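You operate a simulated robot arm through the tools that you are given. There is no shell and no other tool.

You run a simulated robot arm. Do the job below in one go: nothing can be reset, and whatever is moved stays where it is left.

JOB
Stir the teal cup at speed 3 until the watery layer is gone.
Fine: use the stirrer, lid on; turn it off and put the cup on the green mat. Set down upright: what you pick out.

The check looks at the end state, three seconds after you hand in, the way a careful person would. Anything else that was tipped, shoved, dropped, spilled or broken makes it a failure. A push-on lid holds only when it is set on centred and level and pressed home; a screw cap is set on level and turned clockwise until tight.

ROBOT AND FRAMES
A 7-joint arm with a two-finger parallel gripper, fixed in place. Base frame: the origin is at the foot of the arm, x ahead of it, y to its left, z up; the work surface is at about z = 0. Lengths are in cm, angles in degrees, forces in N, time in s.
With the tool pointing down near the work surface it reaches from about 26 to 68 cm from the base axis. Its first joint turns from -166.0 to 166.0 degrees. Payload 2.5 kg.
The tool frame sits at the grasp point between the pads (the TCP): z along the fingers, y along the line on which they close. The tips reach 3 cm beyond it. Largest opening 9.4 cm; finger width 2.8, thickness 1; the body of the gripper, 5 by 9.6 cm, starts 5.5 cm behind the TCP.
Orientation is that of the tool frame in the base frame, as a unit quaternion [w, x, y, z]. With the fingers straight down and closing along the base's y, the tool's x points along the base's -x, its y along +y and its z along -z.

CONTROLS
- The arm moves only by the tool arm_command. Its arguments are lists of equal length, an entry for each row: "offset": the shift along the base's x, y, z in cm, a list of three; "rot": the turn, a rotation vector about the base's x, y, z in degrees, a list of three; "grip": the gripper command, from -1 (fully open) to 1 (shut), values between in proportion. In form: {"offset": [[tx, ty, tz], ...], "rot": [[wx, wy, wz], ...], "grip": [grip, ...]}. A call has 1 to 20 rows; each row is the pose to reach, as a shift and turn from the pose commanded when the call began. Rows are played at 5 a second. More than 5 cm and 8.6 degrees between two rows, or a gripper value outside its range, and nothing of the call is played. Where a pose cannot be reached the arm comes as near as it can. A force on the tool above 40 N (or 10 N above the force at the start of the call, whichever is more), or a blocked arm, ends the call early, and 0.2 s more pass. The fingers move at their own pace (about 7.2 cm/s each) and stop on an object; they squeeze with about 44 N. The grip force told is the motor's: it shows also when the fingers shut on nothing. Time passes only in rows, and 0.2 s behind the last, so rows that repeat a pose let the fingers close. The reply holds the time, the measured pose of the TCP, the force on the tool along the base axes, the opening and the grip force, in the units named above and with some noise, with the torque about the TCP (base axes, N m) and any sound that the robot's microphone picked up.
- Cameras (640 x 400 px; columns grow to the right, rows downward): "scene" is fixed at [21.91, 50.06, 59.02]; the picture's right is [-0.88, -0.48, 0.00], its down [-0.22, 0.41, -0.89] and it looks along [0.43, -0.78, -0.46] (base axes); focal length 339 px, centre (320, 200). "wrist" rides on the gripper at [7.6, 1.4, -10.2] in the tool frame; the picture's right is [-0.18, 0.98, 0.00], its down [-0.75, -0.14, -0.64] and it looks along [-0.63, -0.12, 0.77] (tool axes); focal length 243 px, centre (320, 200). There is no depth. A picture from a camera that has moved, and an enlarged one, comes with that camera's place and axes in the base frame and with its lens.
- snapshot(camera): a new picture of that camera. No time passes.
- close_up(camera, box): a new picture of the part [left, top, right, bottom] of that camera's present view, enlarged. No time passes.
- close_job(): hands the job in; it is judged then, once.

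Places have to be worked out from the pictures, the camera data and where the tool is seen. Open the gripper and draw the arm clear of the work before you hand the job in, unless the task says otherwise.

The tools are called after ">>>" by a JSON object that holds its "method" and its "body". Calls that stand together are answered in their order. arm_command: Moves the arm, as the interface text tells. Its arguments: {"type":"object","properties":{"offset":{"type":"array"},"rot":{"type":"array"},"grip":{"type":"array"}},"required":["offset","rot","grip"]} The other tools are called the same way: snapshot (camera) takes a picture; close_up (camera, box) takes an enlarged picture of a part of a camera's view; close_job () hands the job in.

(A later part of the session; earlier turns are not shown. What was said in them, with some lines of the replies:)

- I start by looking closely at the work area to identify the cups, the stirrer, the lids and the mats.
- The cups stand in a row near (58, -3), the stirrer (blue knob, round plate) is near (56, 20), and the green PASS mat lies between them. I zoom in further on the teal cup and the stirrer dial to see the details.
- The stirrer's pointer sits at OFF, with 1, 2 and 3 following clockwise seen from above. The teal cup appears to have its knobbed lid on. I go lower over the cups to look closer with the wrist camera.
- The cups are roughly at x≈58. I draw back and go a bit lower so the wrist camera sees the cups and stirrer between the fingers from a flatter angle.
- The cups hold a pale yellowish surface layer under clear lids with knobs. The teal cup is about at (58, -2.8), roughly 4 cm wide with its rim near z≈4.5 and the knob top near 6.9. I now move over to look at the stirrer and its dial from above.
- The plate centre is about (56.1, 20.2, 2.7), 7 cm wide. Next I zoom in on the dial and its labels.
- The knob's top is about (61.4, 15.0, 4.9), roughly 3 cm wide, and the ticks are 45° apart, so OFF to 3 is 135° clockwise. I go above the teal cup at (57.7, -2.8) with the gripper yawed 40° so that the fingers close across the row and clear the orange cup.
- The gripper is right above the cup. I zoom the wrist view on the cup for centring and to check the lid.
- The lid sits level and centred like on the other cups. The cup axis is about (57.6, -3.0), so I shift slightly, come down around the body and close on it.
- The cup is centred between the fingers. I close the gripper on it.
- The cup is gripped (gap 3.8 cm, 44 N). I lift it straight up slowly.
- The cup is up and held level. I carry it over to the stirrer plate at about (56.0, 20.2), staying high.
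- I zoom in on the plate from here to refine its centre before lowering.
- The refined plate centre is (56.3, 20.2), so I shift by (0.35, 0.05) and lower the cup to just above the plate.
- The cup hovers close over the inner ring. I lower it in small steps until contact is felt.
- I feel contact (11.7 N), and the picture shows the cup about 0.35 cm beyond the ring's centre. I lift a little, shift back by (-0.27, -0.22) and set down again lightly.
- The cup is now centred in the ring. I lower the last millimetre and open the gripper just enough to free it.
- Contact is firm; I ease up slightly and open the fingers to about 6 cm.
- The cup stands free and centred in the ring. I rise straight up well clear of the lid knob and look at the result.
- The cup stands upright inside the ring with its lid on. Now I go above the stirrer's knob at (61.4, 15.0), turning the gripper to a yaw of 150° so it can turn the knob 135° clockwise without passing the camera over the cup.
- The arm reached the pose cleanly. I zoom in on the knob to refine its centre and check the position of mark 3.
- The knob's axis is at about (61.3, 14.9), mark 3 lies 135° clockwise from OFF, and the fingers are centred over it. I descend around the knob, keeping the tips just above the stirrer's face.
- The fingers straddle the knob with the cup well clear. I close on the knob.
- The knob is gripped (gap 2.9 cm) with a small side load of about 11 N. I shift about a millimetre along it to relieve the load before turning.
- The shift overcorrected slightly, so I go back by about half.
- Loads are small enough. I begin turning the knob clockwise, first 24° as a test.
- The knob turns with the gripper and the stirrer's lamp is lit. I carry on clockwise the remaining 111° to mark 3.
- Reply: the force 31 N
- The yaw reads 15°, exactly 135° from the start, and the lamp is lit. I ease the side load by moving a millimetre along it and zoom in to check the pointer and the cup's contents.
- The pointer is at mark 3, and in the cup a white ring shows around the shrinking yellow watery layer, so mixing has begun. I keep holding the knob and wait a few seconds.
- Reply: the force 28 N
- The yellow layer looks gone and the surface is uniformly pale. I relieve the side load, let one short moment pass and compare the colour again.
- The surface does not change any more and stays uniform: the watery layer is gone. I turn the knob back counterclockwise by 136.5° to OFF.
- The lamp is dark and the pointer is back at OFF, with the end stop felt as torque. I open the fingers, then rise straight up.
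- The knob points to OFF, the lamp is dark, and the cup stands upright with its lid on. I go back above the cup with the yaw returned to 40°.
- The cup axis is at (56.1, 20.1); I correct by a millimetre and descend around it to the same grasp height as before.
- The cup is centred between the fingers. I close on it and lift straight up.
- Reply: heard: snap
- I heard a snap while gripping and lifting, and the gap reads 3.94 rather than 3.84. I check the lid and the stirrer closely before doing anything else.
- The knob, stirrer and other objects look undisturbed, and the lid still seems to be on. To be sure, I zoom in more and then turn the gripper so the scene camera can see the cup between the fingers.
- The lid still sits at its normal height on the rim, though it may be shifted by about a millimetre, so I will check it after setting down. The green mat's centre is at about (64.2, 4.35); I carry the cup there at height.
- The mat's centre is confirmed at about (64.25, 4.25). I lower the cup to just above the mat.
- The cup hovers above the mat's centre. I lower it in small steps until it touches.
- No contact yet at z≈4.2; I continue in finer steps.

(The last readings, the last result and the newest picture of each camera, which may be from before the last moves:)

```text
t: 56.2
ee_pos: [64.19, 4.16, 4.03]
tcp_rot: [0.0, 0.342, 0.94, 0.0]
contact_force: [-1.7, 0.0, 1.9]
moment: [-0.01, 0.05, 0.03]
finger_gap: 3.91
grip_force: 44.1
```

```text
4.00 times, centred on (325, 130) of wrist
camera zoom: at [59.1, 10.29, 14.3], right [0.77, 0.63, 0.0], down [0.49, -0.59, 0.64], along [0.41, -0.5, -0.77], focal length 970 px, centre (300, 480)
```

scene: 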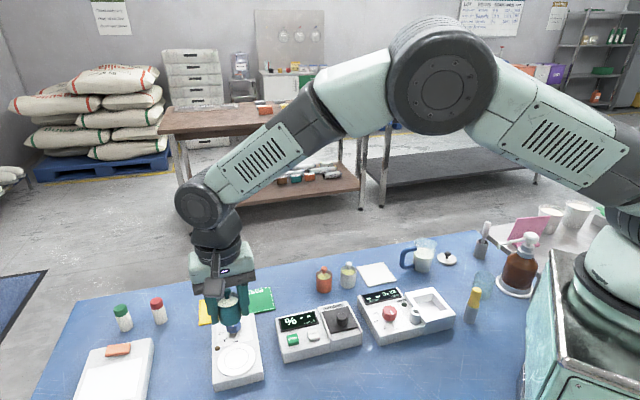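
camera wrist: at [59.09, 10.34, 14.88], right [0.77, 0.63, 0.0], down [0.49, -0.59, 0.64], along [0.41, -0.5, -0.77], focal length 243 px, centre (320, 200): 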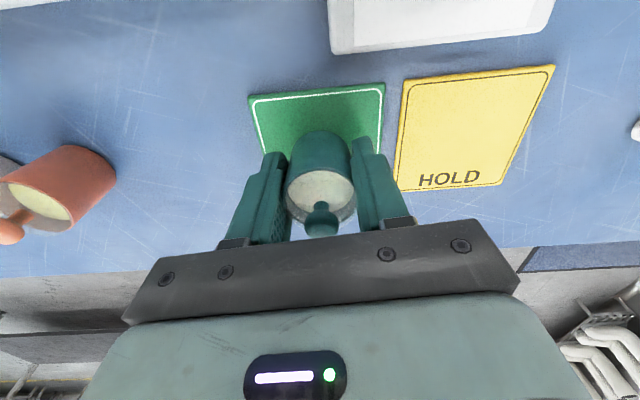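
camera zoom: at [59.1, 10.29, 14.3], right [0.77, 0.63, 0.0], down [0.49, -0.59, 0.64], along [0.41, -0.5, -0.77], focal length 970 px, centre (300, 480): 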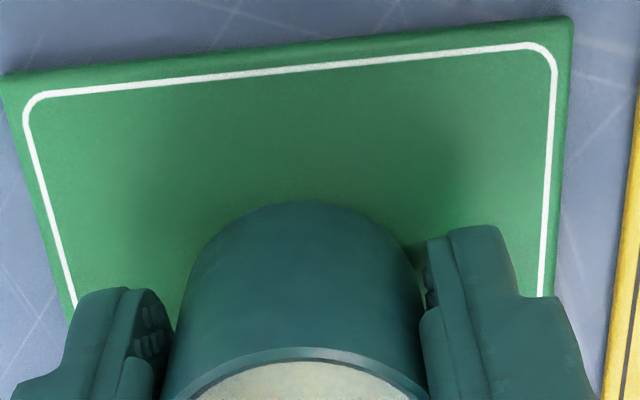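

The cup just touches the mat, well inside its border. I lower a hair more and open the fingers to about 6 cm.

>>> {"method": "arm_command", "body": {"offset": [[0, 0, -0.03], [0, 0, -0.03], [0, 0, -0.03], [0, 0, -0.03], [0, 0, -0.03]], "rot": [[0, 0, 0], [0, 0, 0], [0, 0, 0], [0, 0, 0], [0, 0, 0]], "grip": [1, 0.13, -0.05, -0.3, -0.3]}}

>>> {"method": "snapshot", "body": {"camera": "wrist"}}

>>> {"method": "close_up", "body": {"camera": "wrist", "box": [270, 120, 370, 240]}}

>>> {"method": "close_up", "body": {"camera": "scene", "box": [235, 265, 285, 315]}}

```text
t: 57.4
ee_pos: [64.21, 4.41, 3.92]
tcp_rot: [0.0, 0.342, 0.94, 0.0]
contact_force: [0.9, 0.1, 0.6]
moment: [0.02, 0.02, -0.02]
finger_gap: 6.1
grip_force: 0.1
heard: snap
```

```text
taken
camera wrist: at [59.08, 10.3, 14.25], right [0.77, 0.63, 0.0], down [0.49, -0.59, 0.64], along [0.41, -0.5, -0.77], focal length 243 px, centre (320, 200)
```

wrist: 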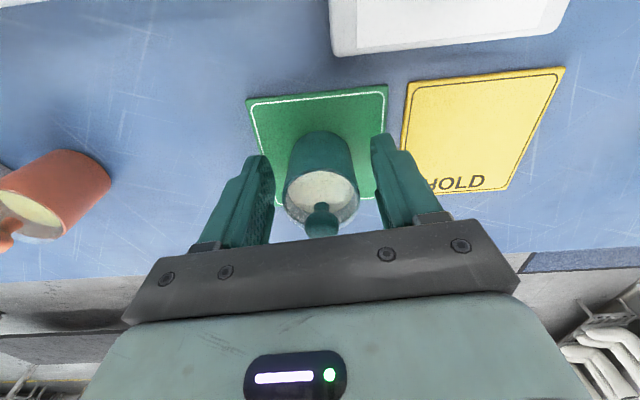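

```text
3.33 times, centred on (320, 180) of wrist
camera zoom: at [59.08, 10.3, 14.25], right [0.77, 0.63, 0.0], down [0.49, -0.59, 0.64], along [0.41, -0.5, -0.77], focal length 809 px, centre (320, 267)
```

zoom: 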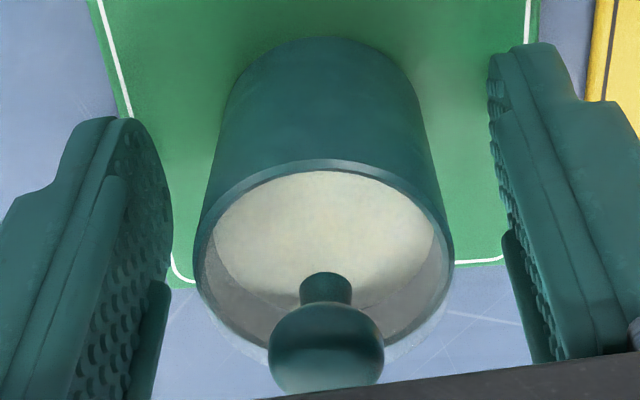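

```text
8.00 times, centred on (260, 290) of scene
camera zoom: at [21.91, 50.06, 59.02], right [-0.88, -0.48, 0.0], down [-0.22, 0.41, -0.89], along [0.43, -0.78, -0.46], focal length 2714 px, centre (800, -520)
```

zoom: 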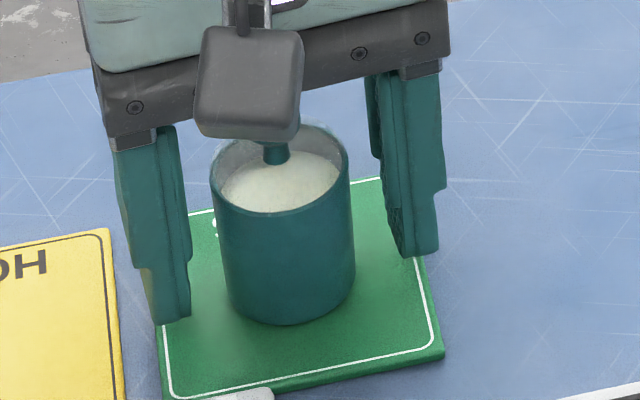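

Another snap came on release, so the squeeze probably popped the lid's seat and it clicked back when freed. I rise clear and inspect the lid, and then I will press it home to be certain.

>>> {"method": "arm_command", "body": {"offset": [[0, 0, 1], [0, 0, 3.5], [0, 0, 7], [0, 0, 10.5], [0, 0, 13], [0, 0, 13]], "rot": [[0, 0, 0], [0, 0, 0], [0, 0, 0], [0, 0, 0], [0, 0, 0], [0, 0, 0]], "grip": [-0.3, -0.3, -0.3, -0.3, -0.3, -0.3]}}

>>> {"method": "snapshot", "body": {"camera": "wrist"}}

>>> {"method": "close_up", "body": {"camera": "wrist", "box": [270, 60, 370, 150]}}

>>> {"method": "close_up", "body": {"camera": "scene", "box": [235, 265, 285, 315]}}

```text
t: 58.8
ee_pos: [64.27, 4.4, 16.86]
tcp_rot: [0.0, 0.342, 0.94, 0.0]
contact_force: [0.6, 0.1, -0.4]
moment: [-0.02, -0.01, 0.02]
finger_gap: 6.14
grip_force: 0.2
```

```text
taken
camera wrist: at [59.28, 10.37, 27.26], right [0.77, 0.63, 0.0], down [0.49, -0.59, 0.64], along [0.41, -0.5, -0.77], focal length 243 px, centre (320, 200)
```

wrist: 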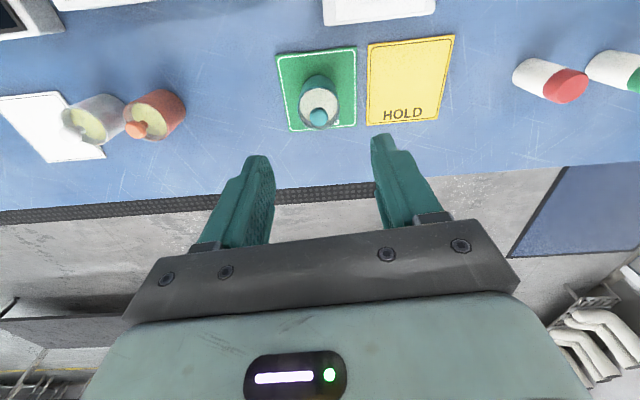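

```text
4.44 times, centred on (320, 105) of wrist
camera zoom: at [59.28, 10.37, 27.26], right [0.77, 0.63, 0.0], down [0.49, -0.59, 0.64], along [0.41, -0.5, -0.77], focal length 1078 px, centre (320, 622)
```

zoom: 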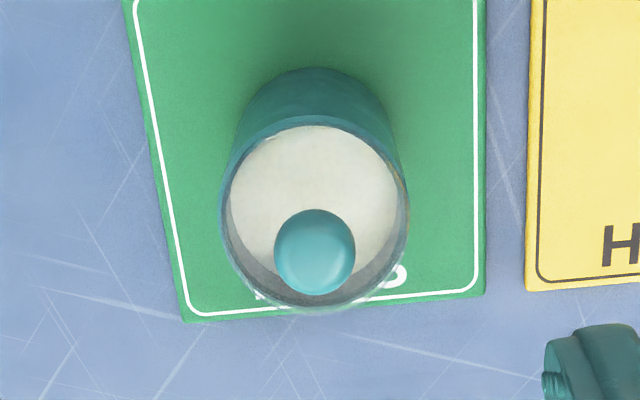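

```text
8.00 times, centred on (260, 290) of scene
camera zoom: at [21.91, 50.06, 59.02], right [-0.88, -0.48, 0.0], down [-0.22, 0.41, -0.89], along [0.43, -0.78, -0.46], focal length 2714 px, centre (800, -520)
```

zoom: 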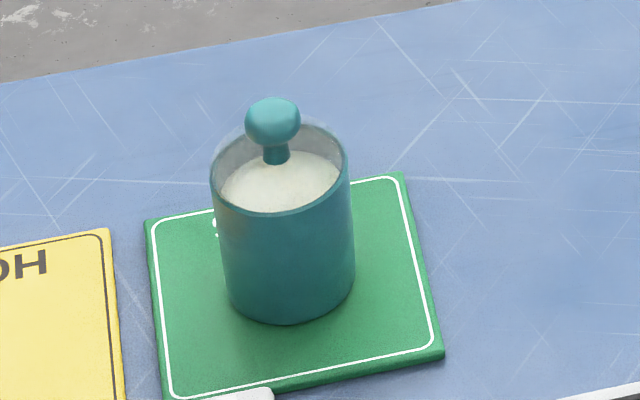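

>>> {"method": "close_up", "body": {"camera": "wrist", "box": [295, 80, 345, 135]}}

>>> {"method": "close_up", "body": {"camera": "scene", "box": [255, 270, 285, 300]}}

>>> {"method": "close_up", "body": {"camera": "scene", "box": [310, 260, 340, 290]}}

```text
7.27 times, centred on (320, 108) of wrist
camera zoom: at [59.28, 10.37, 27.26], right [0.77, 0.63, 0.0], down [0.49, -0.59, 0.64], along [0.41, -0.5, -0.77], focal length 1764 px, centre (320, 873)
```

zoom: 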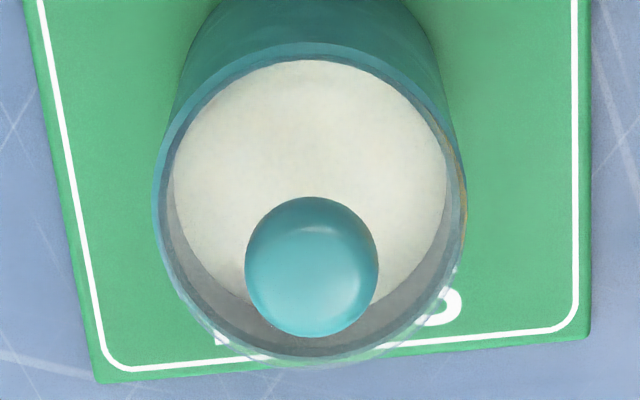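

```text
13.33 times, centred on (270, 285) of scene
camera zoom: at [21.91, 50.06, 59.02], right [-0.88, -0.48, 0.0], down [-0.22, 0.41, -0.89], along [0.43, -0.78, -0.46], focal length 4523 px, centre (987, -933)
```

zoom: 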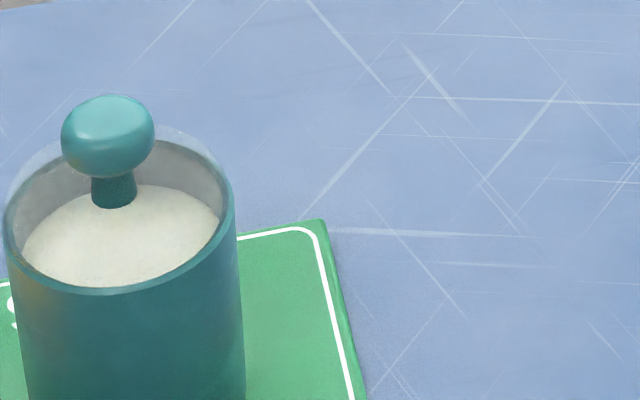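

```text
13.33 times, centred on (325, 275) of scene
camera zoom: at [21.91, 50.06, 59.02], right [-0.88, -0.48, 0.0], down [-0.22, 0.41, -0.89], along [0.43, -0.78, -0.46], focal length 4523 px, centre (253, -800)
```

zoom: 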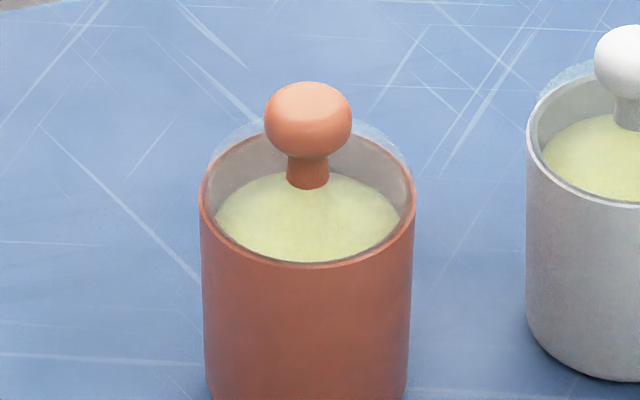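

The lid's height over the rim matches the orange cup's within a few hundredths of a centimetre, so it looks home. To be sure, I close the fingers and press lightly on the knob at about (64.25, 4.2), coming down first to just above it.

>>> {"method": "arm_command", "body": {"offset": [[0.05, -0.22, 0], [0.05, -0.22, 0], [0.05, -0.22, 0], [0.05, -0.22, -2], [0.05, -0.22, -4], [0.05, -0.22, -5.5], [0.05, -0.22, -5.5]], "rot": [[0, 0, 0], [0, 0, 0], [0, 0, 0], [0, 0, 0], [0, 0, 0], [0, 0, 0], [0, 0, 0]], "grip": [0.5, 1, 1, 1, 1, 1, 1]}}

>>> {"method": "snapshot", "body": {"camera": "wrist"}}

>>> {"method": "close_up", "body": {"camera": "wrist", "box": [270, 80, 370, 190]}}

>>> {"method": "close_up", "body": {"camera": "scene", "box": [225, 230, 295, 320]}}

```text
t: 60.4
ee_pos: [64.21, 4.08, 11.57]
tcp_rot: [0.0, 0.342, 0.94, 0.0]
contact_force: [-0.7, 0.0, -0.1]
moment: [-0.02, -0.05, -0.07]
finger_gap: 0.01
grip_force: 33.1
```

```text
taken
camera wrist: at [59.19, 10.04, 21.79], right [0.77, 0.63, 0.0], down [0.49, -0.59, 0.64], along [0.41, -0.5, -0.77], focal length 243 px, centre (320, 200)
```

wrist: 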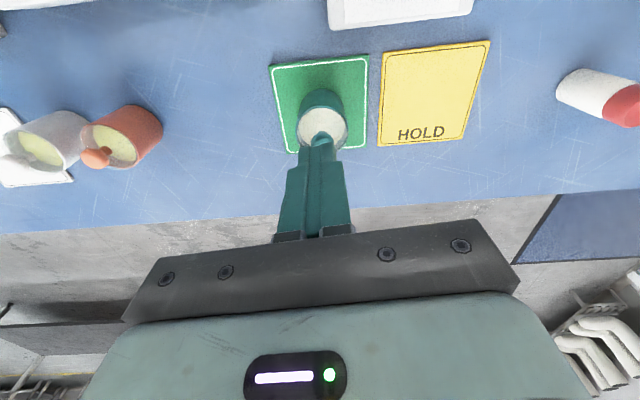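

```text
3.64 times, centred on (320, 135) of wrist
camera zoom: at [59.19, 10.04, 21.79], right [0.77, 0.63, 0.0], down [0.49, -0.59, 0.64], along [0.41, -0.5, -0.77], focal length 882 px, centre (320, 436)
```

zoom: 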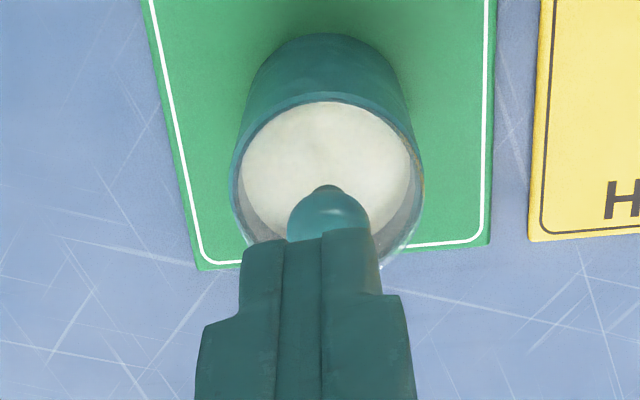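

```text
4.44 times, centred on (260, 275) of scene
camera zoom: at [21.91, 50.06, 59.02], right [-0.88, -0.48, 0.0], down [-0.22, 0.41, -0.89], along [0.43, -0.78, -0.46], focal length 1508 px, centre (587, -133)
```

zoom: 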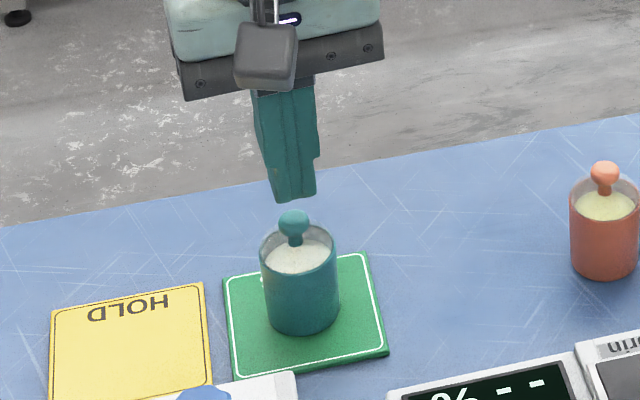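

The closed tips hover about a centimetre over the knob, some 0.15 cm off to the side. I correct that and come down slowly until I feel the knob.

>>> {"method": "arm_command", "body": {"offset": [[0.13, 0.1, -0.3], [0.13, 0.1, -0.7], [0.13, 0.1, -1.0], [0.13, 0.1, -1.15], [0.13, 0.1, -1.15]], "rot": [[0, 0, 0], [0, 0, 0], [0, 0, 0], [0, 0, 0], [0, 0, 0]], "grip": [1, 1, 1, 1, 1]}}

>>> {"method": "close_up", "body": {"camera": "scene", "box": [240, 250, 290, 315]}}

>>> {"method": "close_up", "body": {"camera": "wrist", "box": [270, 80, 370, 190]}}

```text
t: 61.6
ee_pos: [64.47, 4.24, 10.35]
tcp_rot: [0.0, 0.342, 0.94, 0.0]
contact_force: [-0.1, -0.2, -0.3]
moment: [-0.01, 0.02, 0.02]
finger_gap: 0.01
grip_force: 33.1
```

```text
6.15 times, centred on (265, 282) of scene
camera zoom: at [21.91, 50.06, 59.02], right [-0.88, -0.48, 0.0], down [-0.22, 0.41, -0.89], along [0.43, -0.78, -0.46], focal length 2088 px, centre (658, -308)
```

zoom: 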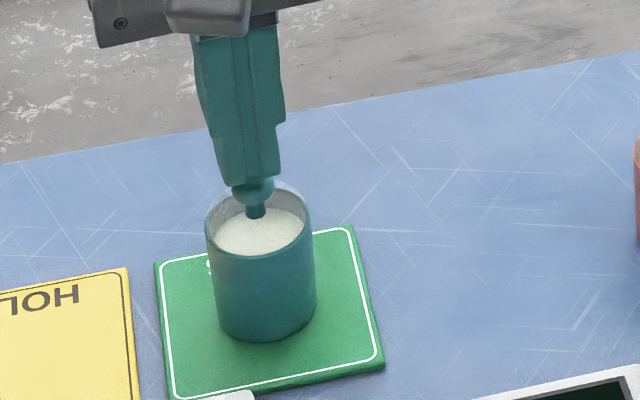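

```text
3.64 times, centred on (320, 135) of wrist
camera zoom: at [59.35, 10.23, 20.59], right [0.77, 0.63, 0.0], down [0.49, -0.59, 0.64], along [0.41, -0.5, -0.77], focal length 882 px, centre (320, 436)
```

zoom: 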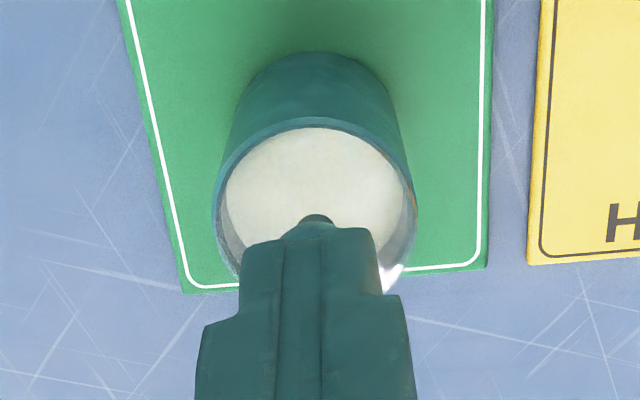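

The tips are now centred over the knob and nearly touching it. I continue down in one-millimetre steps.

>>> {"method": "arm_command", "body": {"offset": [[0, 0, -0.08], [0, 0, -0.15], [0, 0, -0.2], [0, 0, -0.2]], "rot": [[0, 0, 0], [0, 0, 0], [0, 0, 0], [0, 0, 0]], "grip": [1, 1, 1, 1]}}

```text
t: 62.6
ee_pos: [64.37, 4.22, 10.21]
tcp_rot: [0.0, 0.342, 0.94, 0.0]
contact_force: [0.1, 0.0, -1.3]
moment: [0.01, -0.01, 0.03]
finger_gap: 0.0
grip_force: 32.8
```

No contact yet at z≈10.2; I go on in small steps.

>>> {"method": "arm_command", "body": {"offset": [[0, 0, -0.06], [0, 0, -0.12], [0, 0, -0.18], [0, 0, -0.18]], "rot": [[0, 0, 0], [0, 0, 0], [0, 0, 0], [0, 0, 0]], "grip": [1, 1, 1, 1]}}

```text
t: 63.6
ee_pos: [64.29, 4.31, 9.97]
tcp_rot: [0.0, 0.342, 0.94, 0.001]
contact_force: [-0.5, 0.1, 0.5]
moment: [0.0, -0.02, -0.02]
finger_gap: 0.0
grip_force: 32.6
```

>>> {"method": "close_up", "body": {"camera": "scene", "box": [250, 265, 280, 300]}}

>>> {"method": "arm_command", "body": {"offset": [[0, 0, -0.06], [0, 0, -0.12], [0, 0, -0.18], [0, 0, -0.18]], "rot": [[0, 0, 0], [0, 0, 0], [0, 0, 0], [0, 0, 0]], "grip": [1, 1, 1, 1]}}

```text
11.43 times, centred on (265, 282) of scene
camera zoom: at [21.91, 50.06, 59.02], right [-0.88, -0.48, 0.0], down [-0.22, 0.41, -0.89], along [0.43, -0.78, -0.46], focal length 3877 px, centre (949, -743)
```

zoom: 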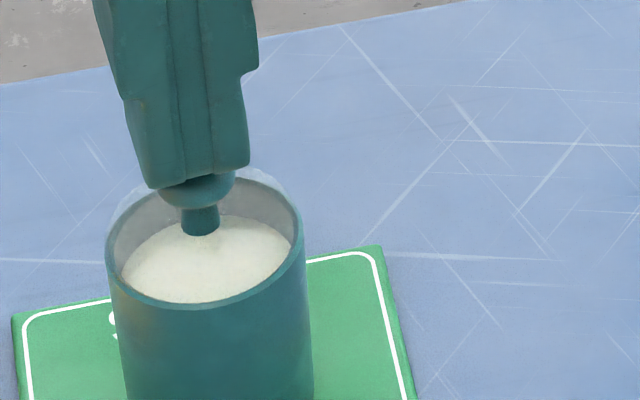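

```text
t: 64.6
ee_pos: [64.34, 4.26, 9.79]
tcp_rot: [0.001, 0.341, 0.94, 0.0]
contact_force: [-1.8, 1.8, 12.1]
moment: [0.02, 0.08, -0.03]
finger_gap: 0.0
grip_force: 32.9
```

The knob is touched with 12 N and no new snap was heard, which fits a lid that is already home. I press to about 20 N and then withdraw straight up.

>>> {"method": "arm_command", "body": {"offset": [[0, 0, -0.05], [0, 0, -0.07], [0, 0, -0.07]], "rot": [[0, 0, 0], [0, 0, 0], [0, 0, 0]], "grip": [1, 1, 1]}}

```text
t: 65.4
ee_pos: [64.41, 4.21, 9.86]
tcp_rot: [0.001, 0.342, 0.94, 0.001]
contact_force: [-1.9, -1.1, 22.4]
moment: [-0.02, 0.06, -0.01]
finger_gap: 0.01
grip_force: 33.5
```

At 22 N nothing moves and there is no snap, so the lid is seated. I rise straight up, open the gripper and check the scene.

>>> {"method": "arm_command", "body": {"offset": [[0, 0, 0.5], [0, 0, 3], [0, 0, 7], [0, 0, 11], [0, 0, 15], [-3, 1, 18], [-6, 2, 20], [-6, 2, 20]], "rot": [[0, 0, 0], [0, 0, 0], [0, 0, 0], [0, 0, 0], [0, 0, 0], [0, 0, 0], [0, 0, 0], [0, 0, 0]], "grip": [1, 1, 1, 1, 0, -1, -1, -1]}}

>>> {"method": "snapshot", "body": {"camera": "scene"}}

>>> {"method": "close_up", "body": {"camera": "scene", "box": [190, 260, 330, 390]}}

>>> {"method": "snapshot", "body": {"camera": "wrist"}}

```text
t: 67.2
ee_pos: [58.38, 6.16, 29.82]
tcp_rot: [0.0, 0.342, 0.94, 0.0]
contact_force: [-0.1, 0.6, -1.1]
moment: [0.0, 0.01, 0.03]
finger_gap: 9.4
grip_force: 0.0
```

```text
taken
```

scene: 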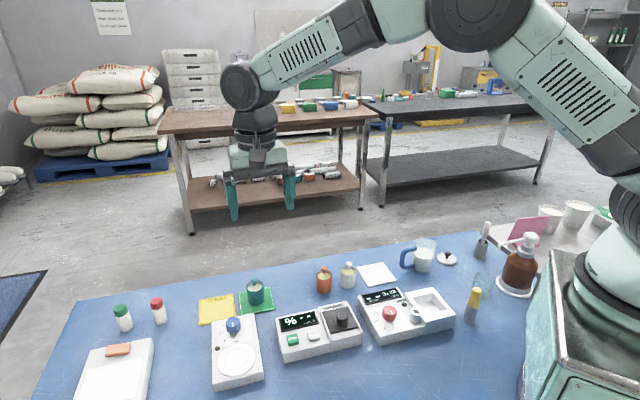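

```text
3.08 times, centred on (260, 325) of scene
camera zoom: at [21.91, 50.06, 59.02], right [-0.88, -0.48, 0.0], down [-0.22, 0.41, -0.89], along [0.43, -0.78, -0.46], focal length 1044 px, centre (505, -185)
```

zoom: 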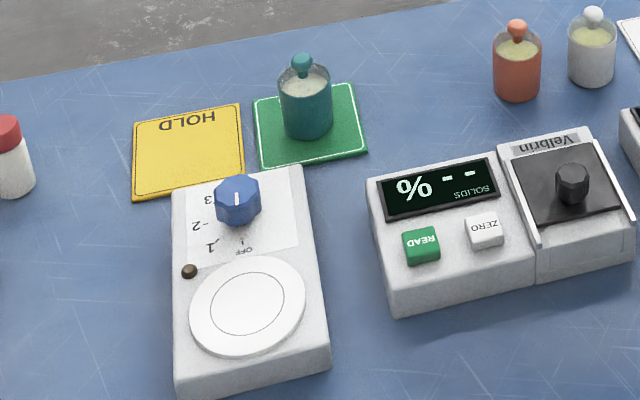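

```text
taken
camera wrist: at [53.33, 12.1, 40.04], right [0.77, 0.63, 0.0], down [0.49, -0.59, 0.64], along [0.41, -0.5, -0.77], focal length 243 px, centre (320, 200)
```

wrist: 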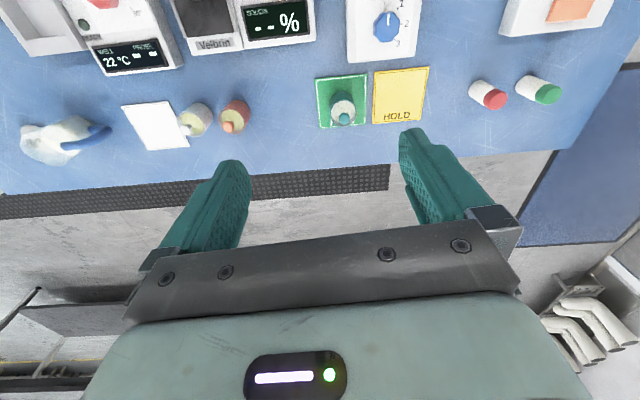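

Everything stands in place: the teal cup is upright on the green mat, the lamp is dark and the gripper is open and clear. One last zoom checks the lid, the contents and the dial.

>>> {"method": "close_up", "body": {"camera": "scene", "box": [235, 270, 285, 320]}}

>>> {"method": "close_up", "body": {"camera": "scene", "box": [205, 305, 265, 365]}}

>>> {"method": "close_up", "body": {"camera": "wrist", "box": [310, 60, 380, 140]}}

```text
8.00 times, centred on (260, 295) of scene
camera zoom: at [21.91, 50.06, 59.02], right [-0.88, -0.48, 0.0], down [-0.22, 0.41, -0.89], along [0.43, -0.78, -0.46], focal length 2714 px, centre (800, -560)
```

zoom: 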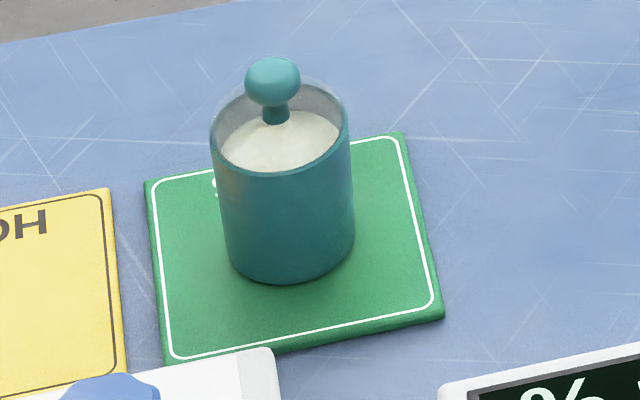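

```text
6.67 times, centred on (235, 335) of scene
camera zoom: at [21.91, 50.06, 59.02], right [-0.88, -0.48, 0.0], down [-0.22, 0.41, -0.89], along [0.43, -0.78, -0.46], focal length 2262 px, centre (887, -700)
```

zoom: 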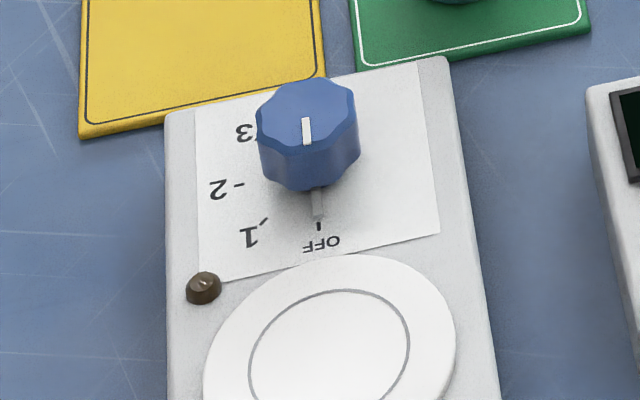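

```text
5.00 times, centred on (345, 100) of wrist
camera zoom: at [53.33, 12.1, 40.04], right [0.77, 0.63, 0.0], down [0.49, -0.59, 0.64], along [0.41, -0.5, -0.77], focal length 1213 px, centre (195, 700)
```

zoom: 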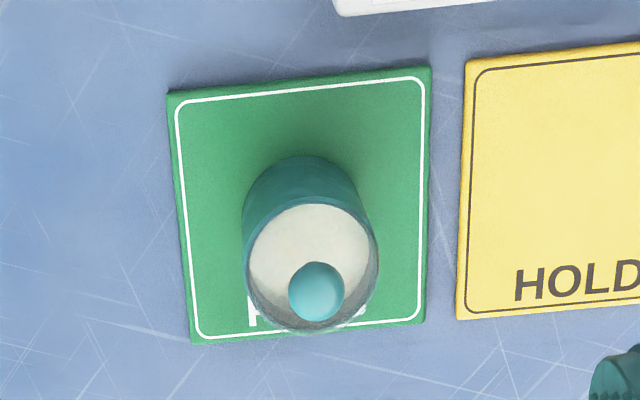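

The cup is upright on the green mat with its lid seated and the contents uniform. The dial points to OFF with the lamp dark, and the arm is clear, so I hand the job in.

>>> {"method": "close_job", "body": {}}

```text
The job is handed in.
```

The teal cup has been stirred at speed 3 with its lid on. It now stands upright on the green PASS mat, and the job is handed in.

- **Stirring:** the cup spent about 5 seconds at speed 3. By then the yellowish watery layer had gone and the surface was an even pale colour. It looked the same in a second picture shortly after, so I stopped there.
- **Stirrer:** the knob is back at OFF and the lamp is dark.
- **Lid:** I heard a snap when I gripped and lifted the cup off the stirrer, and another when I let go of it on the mat. My guess is that the squeeze popped the lid loose and it clicked back when released. I then pressed on its knob with about 22 N and heard no further snap. The lid sits as high on its rim as the orange cup's, so I take it to be properly seated.
- **Everything else:** nothing looked moved or spilled in the last pictures, and the arm is open and clear of the work.
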